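You operate a simulated robot arm through the tools that you are given. There is no shell and no other tool. Be economical: measure what you need, move in short steps, check, and stop when the job is done.

You are at the controls of a simulated robot arm. One attempt, no reset.

TASK
Take the catch pot and put it on top of the yellow disc.
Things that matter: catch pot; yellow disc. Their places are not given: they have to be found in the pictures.

The check looks at the end state, three seconds after you hand in, the way a careful person would. Anything else that was tipped, shoved, dropped, spilled or broken makes it a failure.

THE ROBOT
A 7-joint arm with a two-finger parallel gripper, fixed in place. Base frame: the origin is at the foot of the arm, x ahead of it, y to its left, z up; the work surface is at about z = 0. Readings come in m, rad, newtons and seconds.
With the tool pointing down near the work surface it reaches from about 0.24 to 0.62 m from the base axis. Its first joint turns from -1.152 to 1.152 rad. Payload 2.6 kg.
Tool frame: the origin (TCP) lies between the finger pads and is the grasp point; the fingertips stand 0.03 m ahead of it; z points along the fingers, y is the line along which they close. Largest opening 0.094 m; finger width 0.028, thickness 0.01; the body of the gripper, 0.05 by 0.096 m, starts 0.055 m behind the TCP.
Orientation is that of the tool frame in the base frame, as a unit quaternion [x, y, z, w]. With the fingers straight down and closing along the base's y, the tool's x points along the base's -x, its y along +y and its z along -z.

THE INTERFACE
- The arm moves only by the tool apply_moves. Its argument "deltas" is a list of rows, each an object of numbers (a shift or turn left out is 0, a gripper value left out holds the last): "x", "y", "z": the shift along the tool's x, y, z in m; "spin": the turn about the tool's z in rad. In form: [{"x": .., "y": .., "z": .., "spin": ..}, ...]. A call has 1 to 10 rows; each row is the pose to reach, as a shift and turn from the pose commanded when the call began, along the tool's axes at that moment. "fingers" is the opening, from 0 (shut) to 1 (fully open), set as the call begins (left out, the last holds). A row lasts 0.2 s, in which the tool goes at most 0.05 m and 0.15 rad; a call with a longer step from one row to the next is refused whole, and so is a gripper value outside its range. A pose out of reach is approached as far as the arm can. The call stops where the force on the tool passes 40 N (or 10 N more than at its start, if that is more) or the arm is blocked; 0.2 s more then pass. Each finger travels about 0.072 m/s and halts on what it meets, pressing with about 45 N; the grip force reading is that of the motor and also rises with nothing between the fingers. The clock runs only during rows and for 0.2 s after the last one: add rows that repeat a pose to give the fingers time. The reply holds the time, the measured pose of the TCP, the force on the tool along the base axes, the opening and the grip force, in the units named above and with some noise, and new pictures: "show" is both (left out), scene, wrist or none.
- Cameras (640 x 400 px; columns grow to the right, rows downward): "scene" is fixed at [0.039, 0.4478, 0.5552]; the picture's right is [-0.59, -0.81, 0.00], its down [-0.57, 0.41, -0.71] and it looks along [0.58, -0.42, -0.70] (base axes); focal length 334 px, centre (320, 200). "wrist" rides on the gripper at [-0.037, 0, -0.058] in the tool frame; the picture's right is [0.00, -1.00, 0.00], its down [0.97, 0.00, -0.24] and it looks along [0.24, 0.00, 0.97] (tool axes); focal length 218 px, centre (320, 200).
- point_at(camera, pixels): for up to 12 pixels [column, row] of the newest picture of that camera ("zoom" is the newest enlarged one), the place [x, y, z] in the base frame of the surface seen there, good to about 0.003 m, but the place of the scene camera against the robot may be out by one fixed shift of up to 0.012 m in any direction. No time passes.
- inspect(camera, box): a new picture of the part [left, top, right, bottom] of that camera's present view, enlarged. No time passes.
- sign_off(): hands the job in; it is judged then, once.

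Keep the steps short. Do not move on a guess: measure, check each grasp and each placing, and mend mistakes. In all there are 60 turns and 120 pictures (those below and enlarged ones count). Leave the gripper open and the arm clear of the work at the hand-in unless told otherwise, and finish with a single line.

The tools are called as a command line: name --argument value ..., lists and objects as JSON in quotes. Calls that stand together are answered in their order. apply_moves: Moves the arm, as the interface text tells. Its arguments: {"type":"object","properties":{"deltas":{"type":"array"},"fingers":{"type":"number"},"show":{"type":"string","enum":["both","scene","wrist","none"]}},"required":["deltas"]} The other tools are called the same way: point_at (camera, pixels) gives the place of the surface under pixels of a picture; inspect (camera, box) takes an enlarged picture of a part of a camera's view; sign_off () hands the job in.

At the start:

```text
t: 0.0
ee_pos: [0.338, 0.128, 0.2837]
tcp_rot: [0.0, 1.0, 0.0, 0.001]
ft_force: [-0.3, 0.3, 0.9]
gripper_width: 0.0939
grasp_force: 0.0
```

scene: 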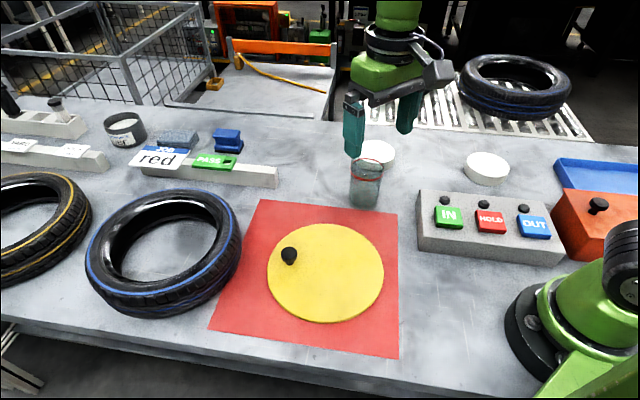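
wrist: 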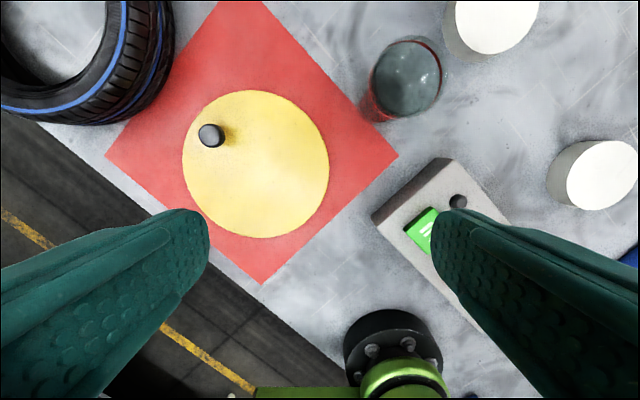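

I see a glass-like jar near (366,185) and a labelled grey cup near (125,130). I'll enlarge both to find which one is the catch pot, and look at the disc too.

inspect --camera "scene" --box '[320, 120, 420, 220]'

inspect --camera "scene" --box '[0, 80, 280, 200]'

inspect --camera "scene" --box '[400, 140, 640, 280]'

inspect --camera "scene" --box '[200, 190, 410, 360]'

```text
4.00 times, centred on (370, 170) of scene
```

zoom: 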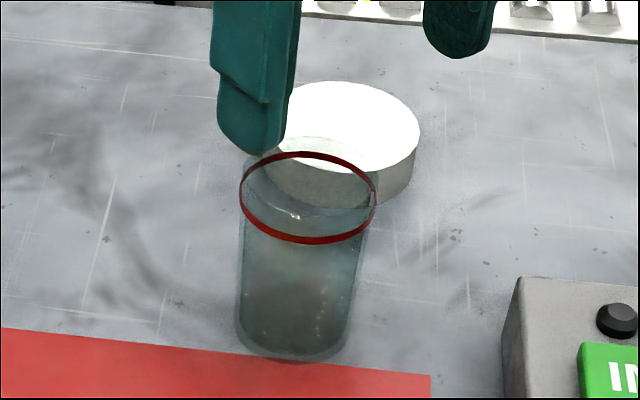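

```text
2.29 times, centred on (140, 140) of scene
```

zoom: 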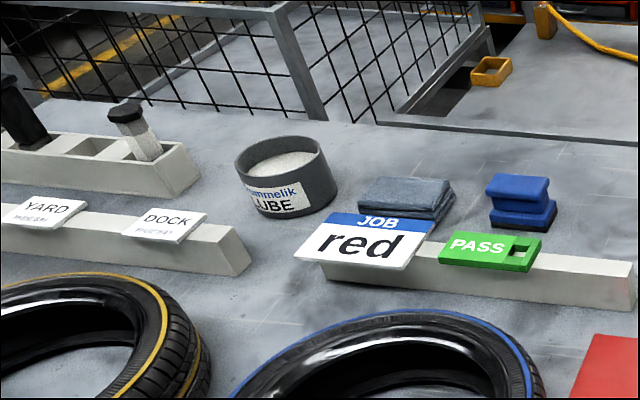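

```text
2.67 times, centred on (520, 210) of scene
```

zoom: 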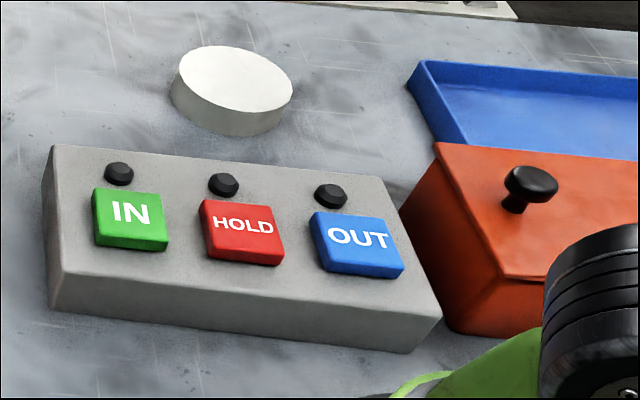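

```text
2.35 times, centred on (305, 275) of scene
```

zoom: 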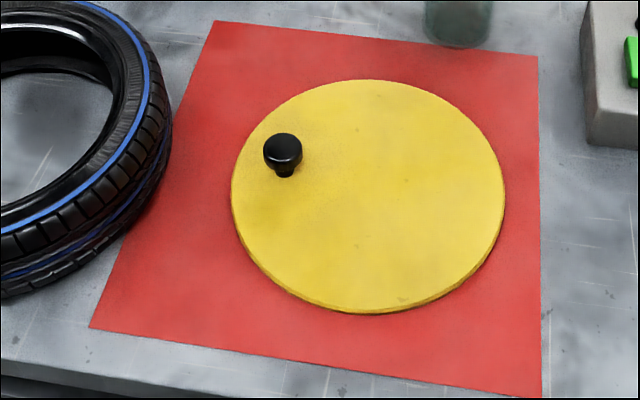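

The tub is labelled LUBE, so the catch pot is the glass jar with the red rim, which seems to hold liquid. The disc has a black knob at about (289,256), which I must avoid. Next I'll measure the jar and disc with both cameras.

point_at --camera "wrist" --pixels '[[412, 42], [440, 85], [375, 90], [405, 118], [405, 78], [256, 92], [256, 237], [184, 165], [328, 165], [211, 135], [370, 115], [490, 25]]'

point_at --camera "scene" --pixels '[[365, 180], [365, 208], [366, 160], [351, 168], [382, 170], [326, 224], [326, 321], [268, 271], [383, 271], [289, 254], [376, 152], [366, 200]]'

inspect --camera "wrist" --box '[340, 0, 500, 140]'

```text
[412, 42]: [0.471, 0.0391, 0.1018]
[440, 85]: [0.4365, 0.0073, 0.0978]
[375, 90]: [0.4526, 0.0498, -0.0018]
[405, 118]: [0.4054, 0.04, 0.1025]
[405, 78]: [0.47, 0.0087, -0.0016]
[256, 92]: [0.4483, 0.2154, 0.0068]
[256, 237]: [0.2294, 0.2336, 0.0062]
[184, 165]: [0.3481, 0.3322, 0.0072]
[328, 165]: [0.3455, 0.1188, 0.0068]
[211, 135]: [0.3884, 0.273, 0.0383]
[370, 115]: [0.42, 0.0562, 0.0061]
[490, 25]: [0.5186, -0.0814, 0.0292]
```

```text
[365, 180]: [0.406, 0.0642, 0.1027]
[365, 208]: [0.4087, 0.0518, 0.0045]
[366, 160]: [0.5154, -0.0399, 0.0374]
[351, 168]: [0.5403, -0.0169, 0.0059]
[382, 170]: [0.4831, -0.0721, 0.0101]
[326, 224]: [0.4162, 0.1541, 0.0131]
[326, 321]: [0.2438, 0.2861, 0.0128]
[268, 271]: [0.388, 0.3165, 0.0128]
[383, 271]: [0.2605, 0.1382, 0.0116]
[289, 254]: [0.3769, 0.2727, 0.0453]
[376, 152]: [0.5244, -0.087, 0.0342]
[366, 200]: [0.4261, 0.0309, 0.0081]
```

```text
2.86 times, centred on (420, 70) of wrist
```

zoom: 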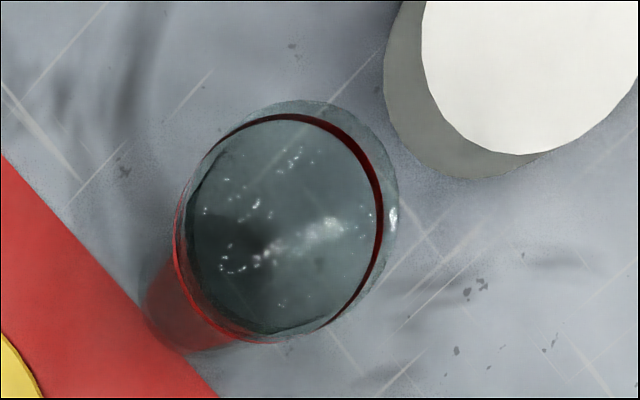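

The jar is about 0.10 m tall and its rim is centred near (0.438, 0.040), radius about 0.033. The disc is centred near (0.346, 0.226) with its top at about z 0.007, and its knob is at (0.388, 0.273). I'll move over the jar at the present height and measure again.

apply_moves --deltas '[{"x": -0.025, "y": -0.022}, {"x": -0.05, "y": -0.044}, {"x": -0.075, "y": -0.066}, {"x": -0.1, "y": -0.088}, {"x": -0.1, "y": -0.088}]' --fingers 1

```text
t: 1.2
ee_pos: [0.4375, 0.0412, 0.2813]
tcp_rot: [0.001, 1.0, 0.0, -0.001]
ft_force: [0.0, 1.0, -0.1]
gripper_width: 0.0937
grasp_force: 0.0
```

scene: 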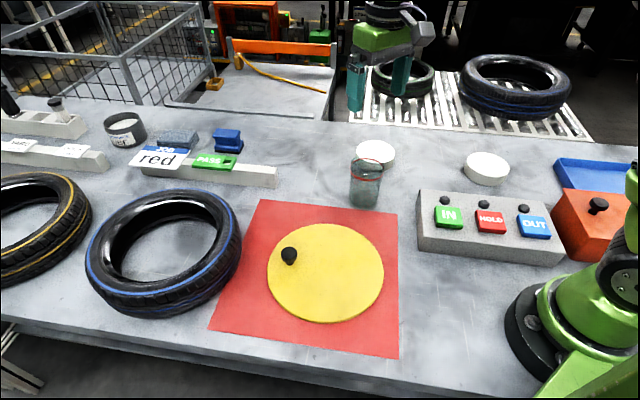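
wrist: 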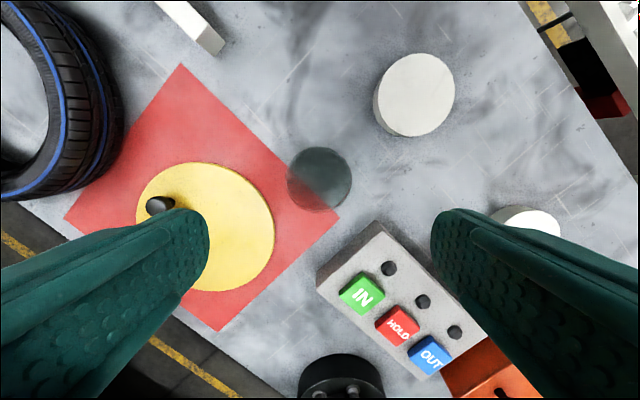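

Now I'm above the jar, which shows at about (320,180) in the wrist view. I'll enlarge it in both views and measure the jar and the nearest corner of the button box.

inspect --camera "wrist" --box '[260, 130, 380, 230]'

inspect --camera "scene" --box '[335, 140, 405, 215]'

point_at --camera "wrist" --pixels '[[289, 180], [320, 149], [351, 180], [320, 212], [320, 180], [298, 158], [342, 158], [300, 203], [340, 203], [374, 224], [318, 262], [400, 130]]'

point_at --camera "scene" --pixels '[[352, 164], [382, 166], [367, 158], [352, 175], [381, 175], [366, 180], [366, 190], [352, 195], [378, 195], [366, 206]]'

```text
4.00 times, centred on (320, 180) of wrist
```

zoom: 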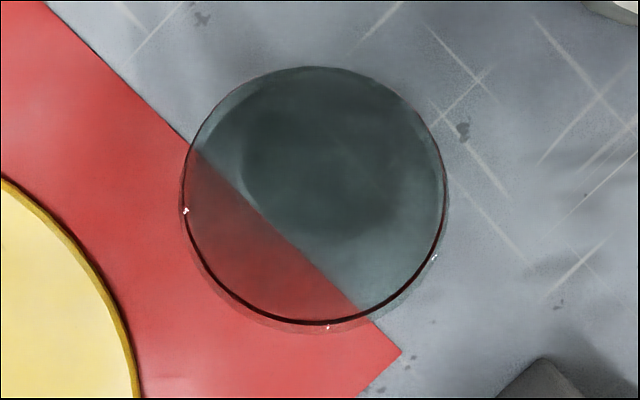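

```text
5.33 times, centred on (370, 178) of scene
```

zoom: 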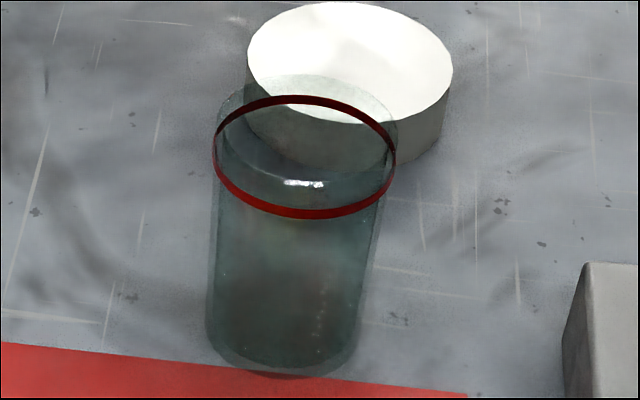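

```text
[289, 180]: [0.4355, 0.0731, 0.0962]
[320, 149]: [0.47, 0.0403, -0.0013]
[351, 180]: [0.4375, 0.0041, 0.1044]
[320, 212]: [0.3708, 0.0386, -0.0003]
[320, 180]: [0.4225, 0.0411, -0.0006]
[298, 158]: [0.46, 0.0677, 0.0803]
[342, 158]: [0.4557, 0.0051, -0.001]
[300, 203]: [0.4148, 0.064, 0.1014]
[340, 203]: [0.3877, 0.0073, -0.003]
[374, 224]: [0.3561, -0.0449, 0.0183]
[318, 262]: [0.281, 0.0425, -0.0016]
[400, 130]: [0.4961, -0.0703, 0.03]
```

```text
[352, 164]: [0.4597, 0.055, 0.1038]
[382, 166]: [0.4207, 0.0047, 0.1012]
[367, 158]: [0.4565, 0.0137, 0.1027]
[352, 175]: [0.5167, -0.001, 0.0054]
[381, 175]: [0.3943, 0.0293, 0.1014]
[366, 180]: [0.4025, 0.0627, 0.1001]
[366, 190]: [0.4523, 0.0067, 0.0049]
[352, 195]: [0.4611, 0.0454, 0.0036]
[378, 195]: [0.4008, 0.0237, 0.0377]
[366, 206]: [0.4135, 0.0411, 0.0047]
```

The jar spans y 0.004 to 0.073 (centre 0.0385) and x is about 0.438. Liquid sits below the rim. I'll shift 2.5 mm in -y and go down to z of about 0.15, keeping the fingertips above the rim, then check.

apply_moves --deltas '[{"y": -0.0025, "z": 0.03}, {"y": -0.0025, "z": 0.06}, {"y": -0.0025, "z": 0.09}, {"y": -0.0025, "z": 0.12}, {"y": -0.0025, "z": 0.13}, {"y": -0.0025, "z": 0.13}]'

```text
t: 2.6
ee_pos: [0.4363, 0.0373, 0.1556]
tcp_rot: [0.001, 1.0, 0.0, -0.001]
ft_force: [0.4, 0.9, -0.8]
gripper_width: 0.0936
grasp_force: 0.0
```

scene: 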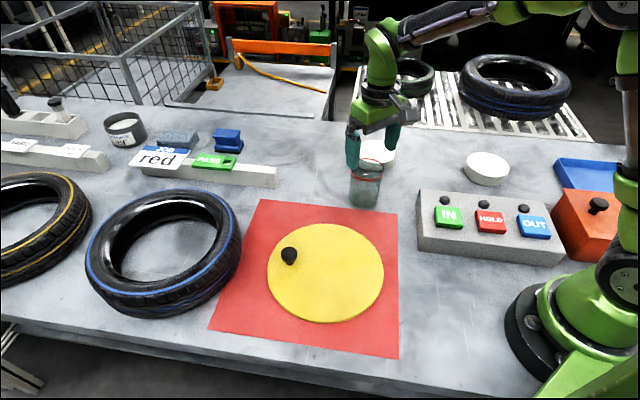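
wrist: 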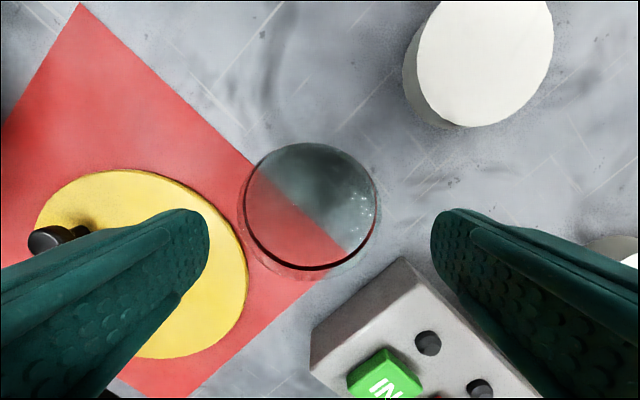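

The rim now looks slightly left of centre (about column 309). I'll enlarge it and measure its edges before going lower.

inspect --camera "wrist" --box '[220, 130, 400, 290]'

point_at --camera "wrist" --pixels '[[239, 205], [242, 205], [376, 205], [379, 205], [309, 142], [309, 145], [309, 265], [309, 269], [309, 275], [400, 258], [311, 350], [245, 225]]'

```text
2.50 times, centred on (310, 210) of wrist
```

zoom: 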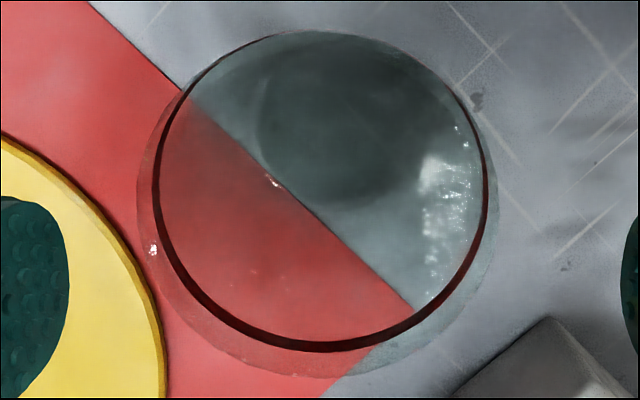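

```text
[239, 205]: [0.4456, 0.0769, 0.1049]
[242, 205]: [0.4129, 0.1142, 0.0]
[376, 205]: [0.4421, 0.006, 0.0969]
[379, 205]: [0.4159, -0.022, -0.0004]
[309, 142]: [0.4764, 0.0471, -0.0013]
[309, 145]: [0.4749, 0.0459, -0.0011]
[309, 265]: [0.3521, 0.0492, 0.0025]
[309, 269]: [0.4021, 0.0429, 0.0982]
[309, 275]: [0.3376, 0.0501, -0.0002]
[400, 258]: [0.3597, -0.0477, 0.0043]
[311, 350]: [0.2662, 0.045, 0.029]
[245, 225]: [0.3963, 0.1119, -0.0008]
```

Both views put the jar's centre at y of about 0.042 and its outer diameter at about 0.073. I'll shift +4.5 mm in y, check once at this height, and then descend.

apply_moves --deltas '[{"y": 0.0045}, {"y": 0.0045, "z": 0.008}, {"y": 0.0045, "z": 0.008}]' --show "wrist"

inspect --camera "scene" --box '[320, 110, 440, 220]'

inspect --camera "wrist" --box '[220, 130, 420, 290]'

```text
t: 3.4
ee_pos: [0.4379, 0.0409, 0.1463]
tcp_rot: [0.0, 1.0, 0.0, 0.0]
ft_force: [0.9, -0.4, -0.7]
gripper_width: 0.094
grasp_force: 0.0
```

wrist: 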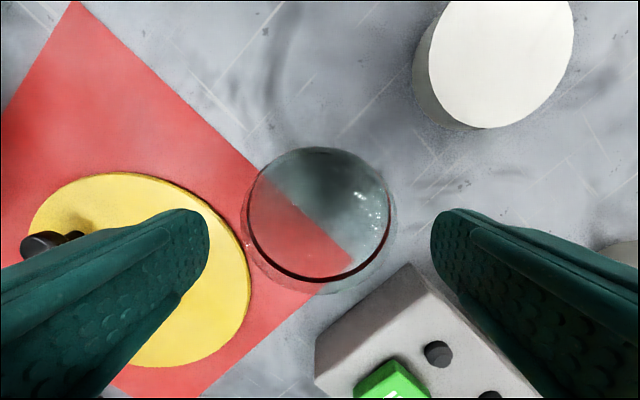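

```text
3.64 times, centred on (380, 165) of scene
```

zoom: 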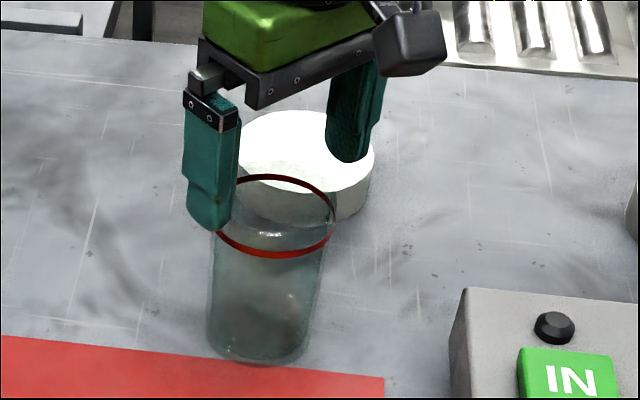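

```text
2.50 times, centred on (320, 210) of wrist
```

zoom: 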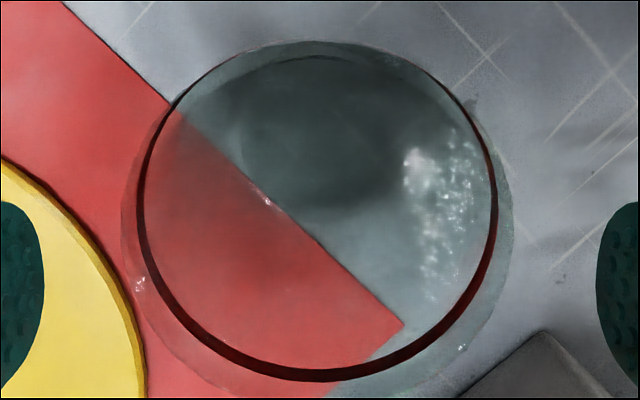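

It's centred: the glass edges at zoom columns 120 and 514 average to 317. I'll go down slowly to TCP z of about 0.062, keeping the fingers open.

apply_moves --deltas '[{"z": 0.015}, {"z": 0.03}, {"z": 0.045}, {"z": 0.06}, {"z": 0.075}, {"z": 0.083}, {"z": 0.083}]'

```text
t: 5.0
ee_pos: [0.4369, 0.0426, 0.0625]
tcp_rot: [0.0, 1.0, 0.001, 0.0]
ft_force: [-0.3, 0.4, -0.2]
gripper_width: 0.0937
grasp_force: 0.1
```

scene: 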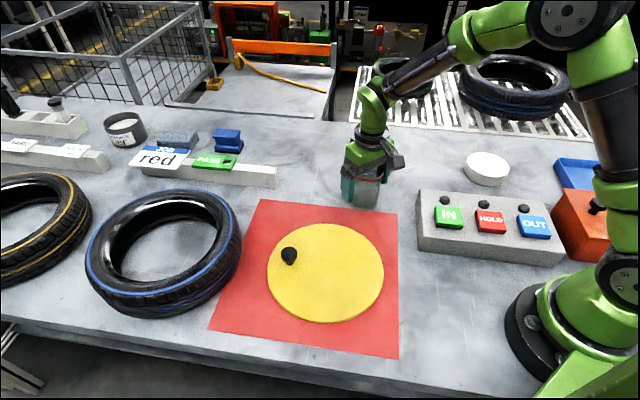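
wrist: 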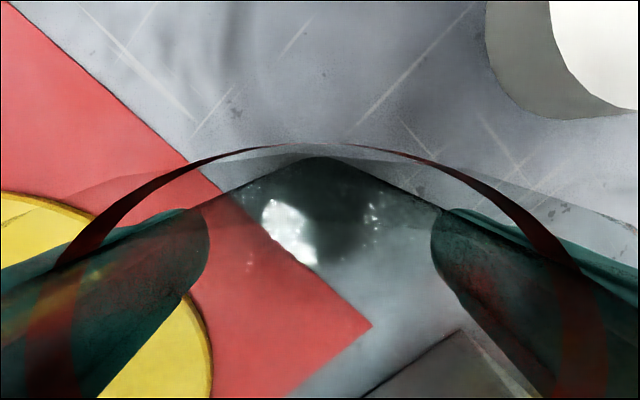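

The fingers straddle the jar with no contact force. Now I'll close on it.

apply_moves --deltas '[{"z": 0}, {"z": 0}, {"z": 0}, {"z": 0}]' --fingers 0.6

```text
t: 6.0
ee_pos: [0.4383, 0.0416, 0.0629]
tcp_rot: [0.0, 1.0, 0.0, -0.001]
ft_force: [0.0, -0.2, 0.2]
gripper_width: 0.0704
grasp_force: 45.2
```

scene: 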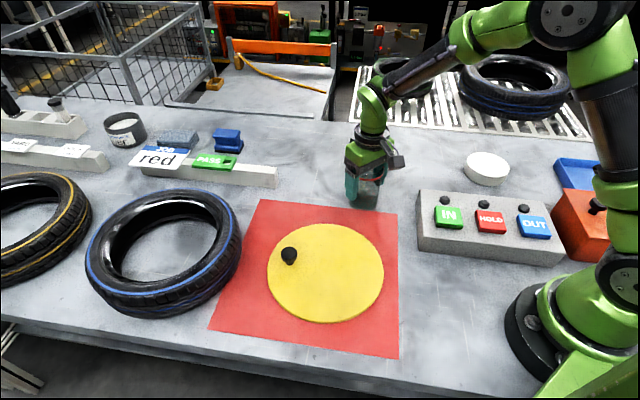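
wrist: 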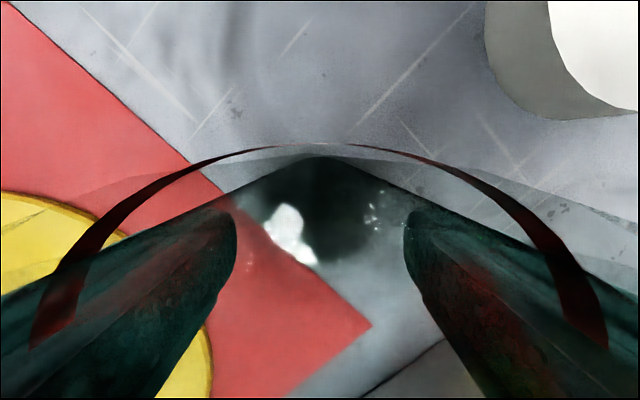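

The jar is gripped: the opening is 0.0704 and the force 45 N. I'll lift gently by 6 cm with a soft start and stop because of the liquid.

apply_moves --deltas '[{"z": -0.002}, {"z": -0.006}, {"z": -0.013}, {"z": -0.022}, {"z": -0.031}, {"z": -0.04}, {"z": -0.049}, {"z": -0.056}, {"z": -0.059}, {"z": -0.06}]'

```text
t: 8.2
ee_pos: [0.4371, 0.0429, 0.1227]
tcp_rot: [0.0, 1.0, 0.0, 0.0]
ft_force: [1.0, -0.4, -0.9]
gripper_width: 0.0707
grasp_force: 44.9
```

scene: 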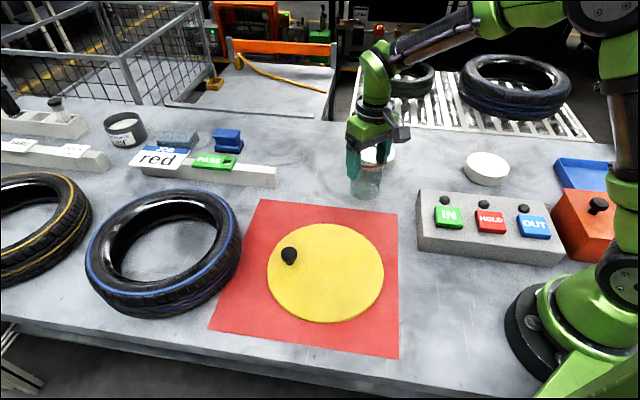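
wrist: 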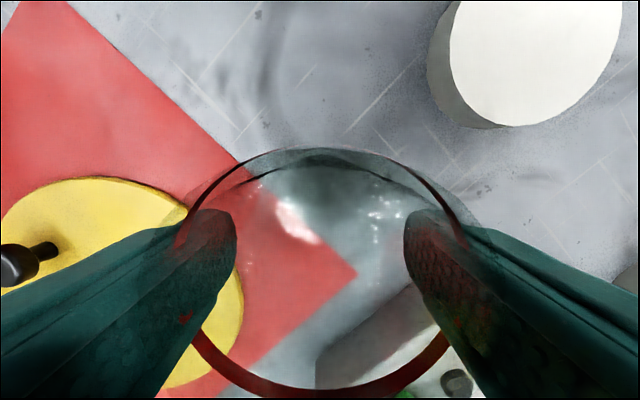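

In the wrist view the rim now looks farther below the camera than at the grasp, so the jar may have slipped. I'll check closely.

inspect --camera "scene" --box '[330, 120, 420, 220]'

point_at --camera "scene" --pixels '[[365, 200], [365, 195], [365, 190], [352, 190], [379, 190], [365, 180], [365, 175], [365, 204]]'

```text
4.00 times, centred on (375, 170) of scene
```

zoom: 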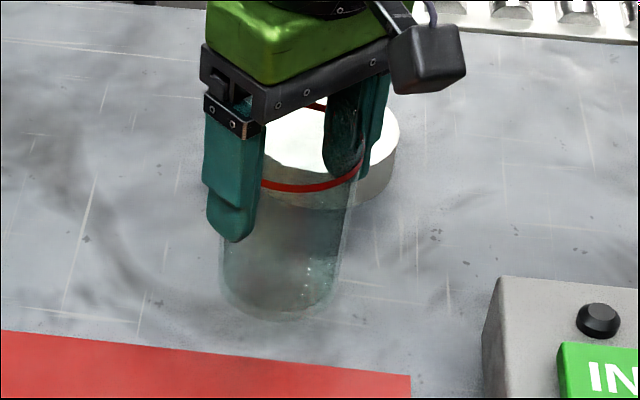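

```text
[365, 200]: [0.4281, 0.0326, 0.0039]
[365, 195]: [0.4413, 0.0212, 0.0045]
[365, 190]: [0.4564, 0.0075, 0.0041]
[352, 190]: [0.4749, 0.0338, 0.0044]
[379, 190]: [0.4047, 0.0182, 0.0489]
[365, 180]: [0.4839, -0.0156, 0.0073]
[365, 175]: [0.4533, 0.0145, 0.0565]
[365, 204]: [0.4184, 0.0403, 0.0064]
```

The jar's bottom rose only about 3 cm for 6 cm of arm travel, so it has slipped in the fingers. I'll hold for one row to see whether it's still sliding.

apply_moves --deltas '[{"z": 0}]' --show "wrist"

inspect --camera "scene" --box '[330, 120, 420, 220]'

```text
t: 8.6
ee_pos: [0.4376, 0.0426, 0.1211]
tcp_rot: [0.0, 1.0, -0.001, 0.001]
ft_force: [0.2, -0.4, -0.7]
gripper_width: 0.0705
grasp_force: 44.8
```

wrist: 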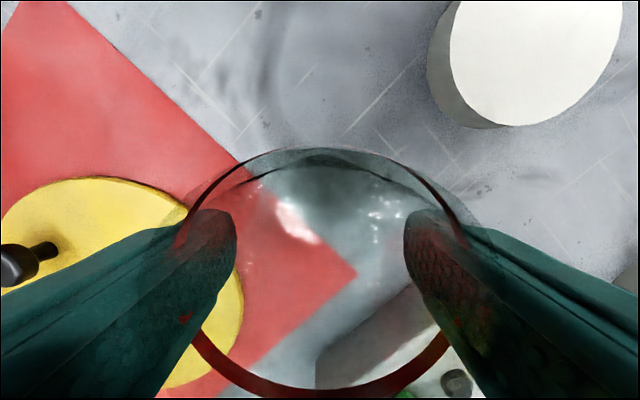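

```text
4.00 times, centred on (375, 170) of scene
```

zoom: 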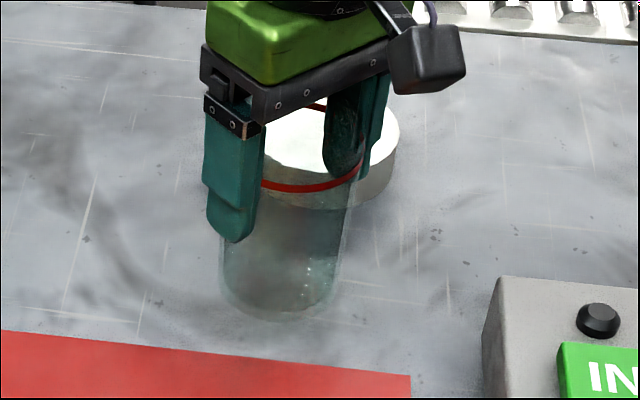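

It's steady: the picture hasn't changed, and the fingers hold it just under the rim with the bottom about 3 cm up. That clears the disc (about 1 cm), and my path stays away from the knob. I'll carry it slowly half way towards (0.330, 0.217) and check.

apply_moves --deltas '[{"x": 0.001, "y": 0.002}, {"x": 0.004, "y": 0.0065}, {"x": 0.009, "y": 0.0148}, {"x": 0.016, "y": 0.0262}, {"x": 0.024, "y": 0.0394}, {"x": 0.032, "y": 0.0525}, {"x": 0.04, "y": 0.0656}, {"x": 0.046, "y": 0.0754}, {"x": 0.049, "y": 0.0804}, {"x": 0.05, "y": 0.082}]'

inspect --camera "scene" --box '[290, 130, 420, 250]'

```text
t: 10.8
ee_pos: [0.3888, 0.1241, 0.1229]
tcp_rot: [0.0, 1.0, 0.0, 0.0]
ft_force: [-0.6, -0.4, -1.1]
gripper_width: 0.0706
grasp_force: 45.4
```

scene: 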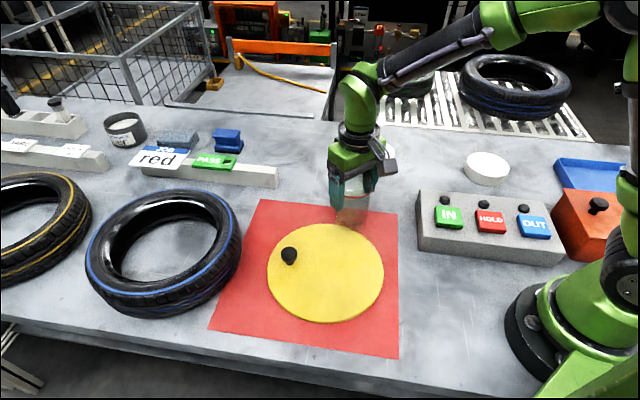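
wrist: 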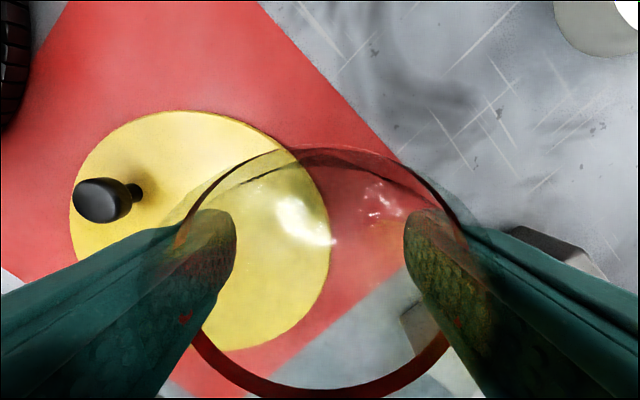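

```text
3.33 times, centred on (355, 190) of scene
```

zoom: 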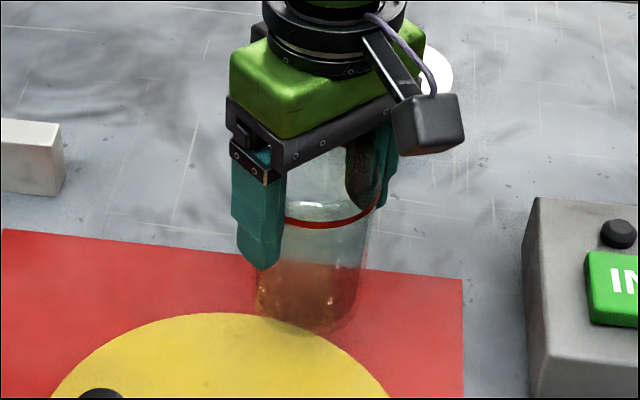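

The grip is holding with no further slip. I'll carry it the rest of the way to (0.330, 0.217).

apply_moves --deltas '[{"x": 0.001, "y": 0.002}, {"x": 0.0045, "y": 0.007}, {"x": 0.0105, "y": 0.0165}, {"x": 0.0185, "y": 0.029}, {"x": 0.028, "y": 0.044}, {"x": 0.0375, "y": 0.059}, {"x": 0.047, "y": 0.074}, {"x": 0.054, "y": 0.085}, {"x": 0.0575, "y": 0.091}, {"x": 0.0585, "y": 0.0925}]'

inspect --camera "scene" --box '[230, 150, 410, 330]'

```text
t: 13.0
ee_pos: [0.3292, 0.2165, 0.1221]
tcp_rot: [0.0, 1.0, 0.0, 0.0]
ft_force: [0.2, -0.2, -1.4]
gripper_width: 0.0706
grasp_force: 45.1
```

scene: 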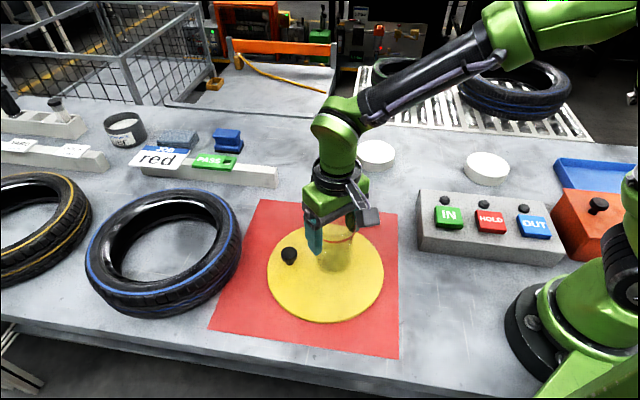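
wrist: 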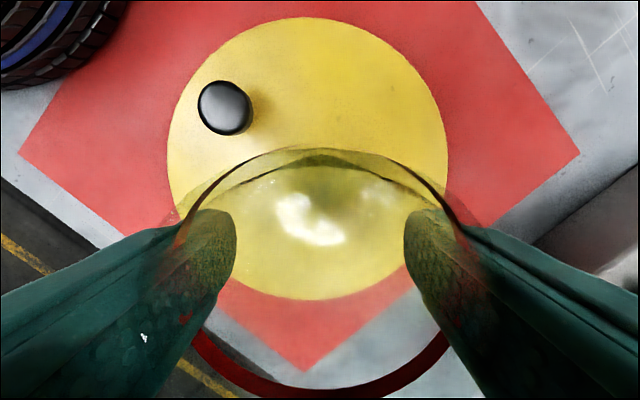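

```text
2.22 times, centred on (320, 240) of scene
```

zoom: 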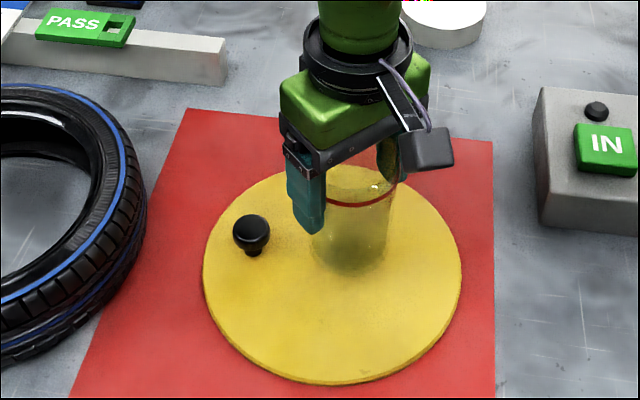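

The jar is over the disc. I'll check the disc centre from this view before lowering.

point_at --camera "wrist" --pixels '[[310, 20], [305, 297], [170, 160], [445, 160], [225, 105], [310, 100]]'

```text
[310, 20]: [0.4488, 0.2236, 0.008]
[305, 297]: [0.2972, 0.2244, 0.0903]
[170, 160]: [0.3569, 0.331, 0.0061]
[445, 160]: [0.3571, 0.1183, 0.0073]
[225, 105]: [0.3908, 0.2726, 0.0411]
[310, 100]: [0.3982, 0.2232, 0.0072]
```

The disc centre is about (0.341, 0.2245), radius about 0.108 and top at about 0.007. The jar at (0.329, 0.217) is well inside and about 8 cm from the knob. I'll lower it slowly by 2 cm first.

apply_moves --deltas '[{"z": 0.001}, {"z": 0.004}, {"z": 0.008}, {"z": 0.012}, {"z": 0.016}, {"z": 0.019}, {"z": 0.02}]' --show "wrist"

inspect --camera "scene" --box '[270, 180, 390, 290]'

```text
t: 14.6
ee_pos: [0.3297, 0.2176, 0.1017]
tcp_rot: [0.0, 1.0, 0.0, 0.0]
ft_force: [-0.2, -0.2, -0.5]
gripper_width: 0.0703
grasp_force: 44.7
```

wrist: 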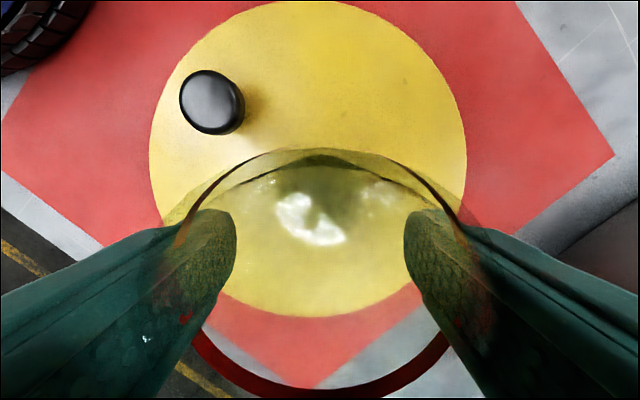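

```text
3.64 times, centred on (330, 235) of scene
```

zoom: 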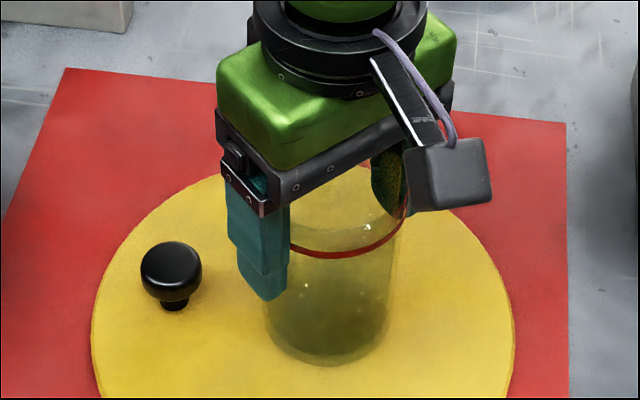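

It's nearly down with no contact force yet. I'll lower in 1 mm steps and watch for the force to rise.

apply_moves --deltas '[{"z": 0.001}, {"z": 0.002}, {"z": 0.003}, {"z": 0.004}, {"z": 0.005}]' --show "wrist"

inspect --camera "scene" --box '[270, 180, 390, 290]'

```text
t: 15.8
ee_pos: [0.3288, 0.2165, 0.0973]
tcp_rot: [0.0, 1.0, 0.0, 0.0]
ft_force: [0.6, -0.2, -1.6]
gripper_width: 0.0708
grasp_force: 45.6
```

wrist: 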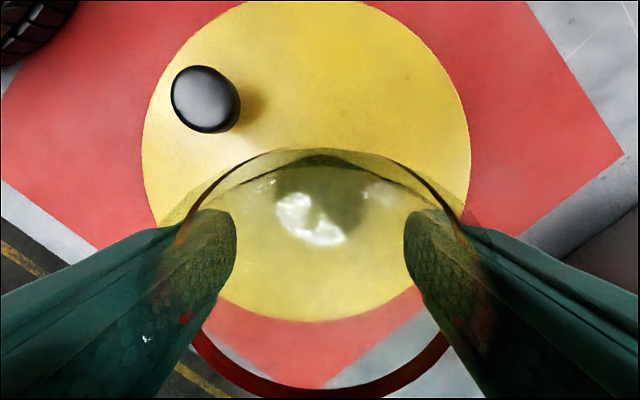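

```text
3.64 times, centred on (330, 235) of scene
```

zoom: 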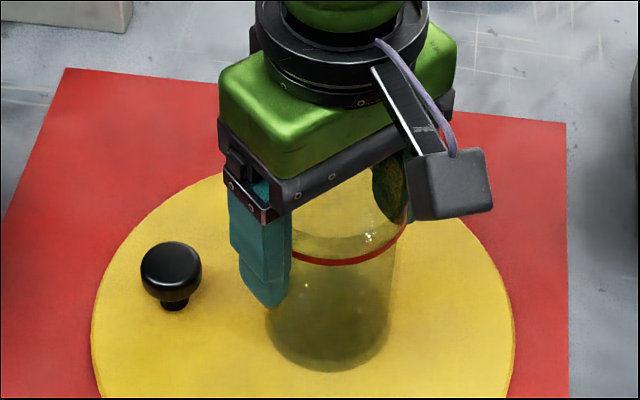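

There's still no contact, and the jar moved down with the gripper. I'll continue in 1 mm steps.

apply_moves --deltas '[{"z": 0.001}, {"z": 0.002}, {"z": 0.003}]' --show "none"

inspect --camera "scene" --box '[270, 180, 390, 290]'

```text
t: 16.6
ee_pos: [0.3301, 0.2168, 0.094]
tcp_rot: [0.001, 1.0, 0.001, 0.002]
ft_force: [-2.7, -4.1, 17.0]
gripper_width: 0.0703
grasp_force: 45.2
```

```text
3.64 times, centred on (330, 235) of scene
```

zoom: 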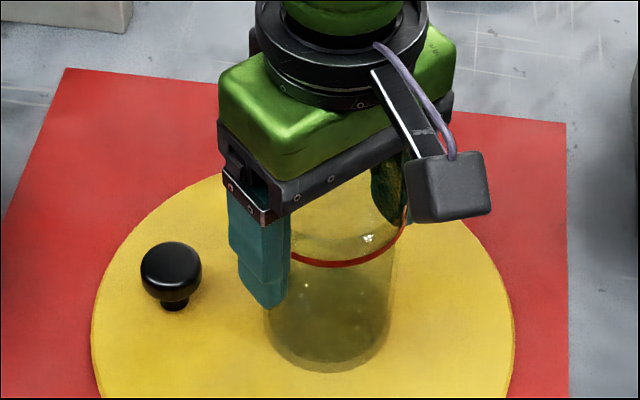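

Contact: 17 N upward, so the jar rests on the disc. I'll ease up 1 mm to relieve the push and read the force again.

apply_moves --deltas '[{"z": -0.0005}, {"z": -0.001}, {"z": -0.001}]' --show "none"

```text
t: 17.4
ee_pos: [0.3307, 0.2167, 0.0947]
tcp_rot: [0.0, 1.0, 0.0, 0.0]
ft_force: [-0.2, -1.0, 8.2]
gripper_width: 0.0703
grasp_force: 45.0
```

The force is still 8 N upward, so the jar is firmly standing. I'll open the fingers in place.

apply_moves --deltas '[{"z": -0.0005}, {"z": -0.0005}, {"z": -0.0005}, {"z": -0.0005}]' --fingers 1 --show "wrist"

inspect --camera "scene" --box '[270, 180, 390, 290]'

```text
t: 18.4
ee_pos: [0.3312, 0.2155, 0.0958]
tcp_rot: [0.0, 1.0, 0.0, 0.0]
ft_force: [-0.1, -0.1, -0.2]
gripper_width: 0.0943
grasp_force: 0.2
```

wrist: 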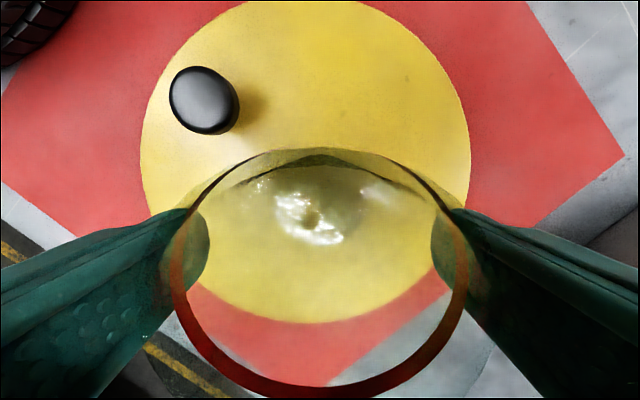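

```text
3.64 times, centred on (330, 235) of scene
```

zoom: 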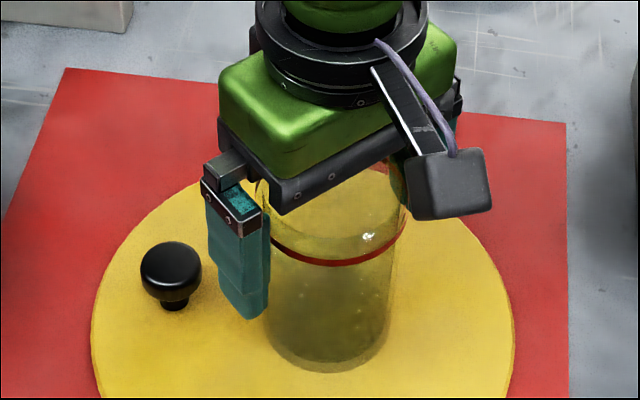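

The jar stands upright and released, with a gap on both sides. I'll rise straight up, slowly at first.

apply_moves --deltas '[{"z": -0.005}, {"z": -0.015}, {"z": -0.03}, {"z": -0.05}, {"z": -0.075}, {"z": -0.1}, {"z": -0.125}, {"z": -0.15}, {"z": -0.17}, {"z": -0.17}]'

inspect --camera "scene" --box '[230, 160, 410, 330]'

inspect --camera "scene" --box '[270, 180, 390, 290]'

```text
t: 20.6
ee_pos: [0.3299, 0.2164, 0.2657]
tcp_rot: [0.0, 1.0, 0.0, 0.0]
ft_force: [0.7, -0.2, -0.4]
gripper_width: 0.0942
grasp_force: 0.1
```

scene: 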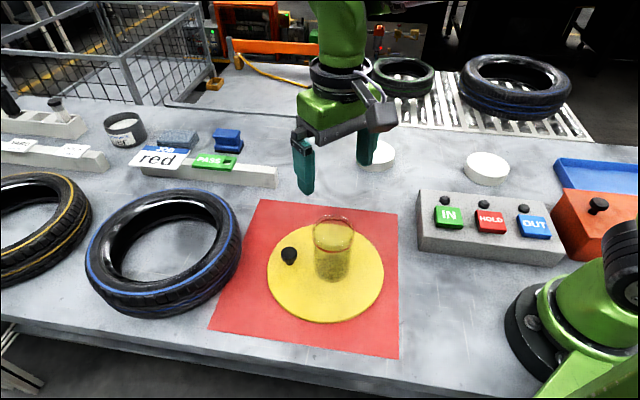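
wrist: 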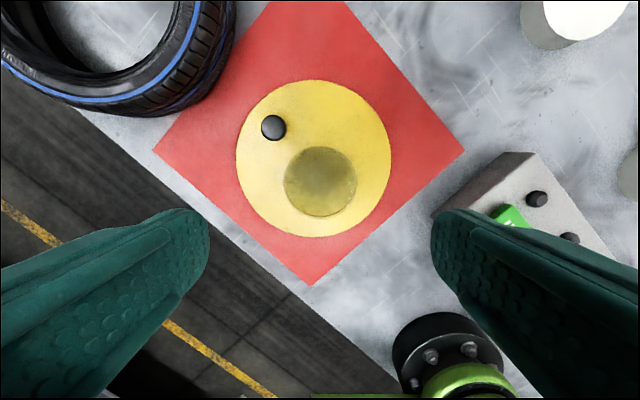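

```text
2.35 times, centred on (320, 245) of scene
```

zoom: 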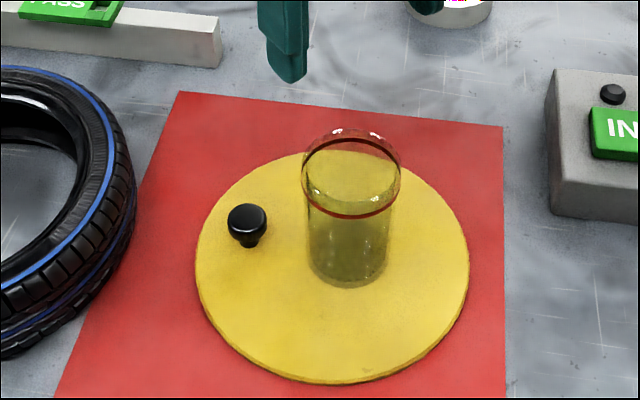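

```text
3.64 times, centred on (330, 235) of scene
```

zoom: 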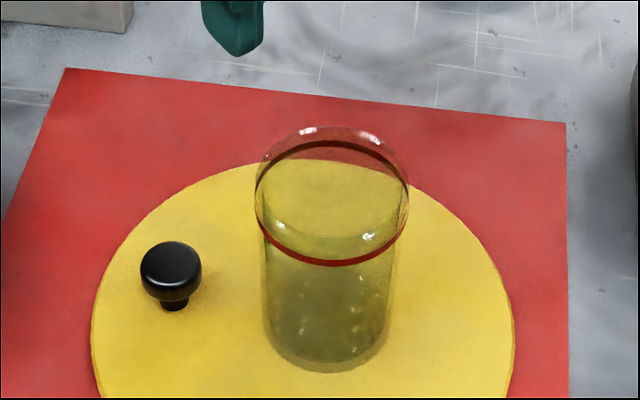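

The jar stands upright on the yellow disc, clear of the knob. I see no spill, nothing else has moved, and the gripper is open well above. I'm handing in.

sign_off

```text
The job is handed in.
```

The catch pot (the glass jar with the red rim) is standing upright on the yellow disc; it slipped about 3 cm in the grip during the lift but held from there, and I saw no spill and nothing else moved.
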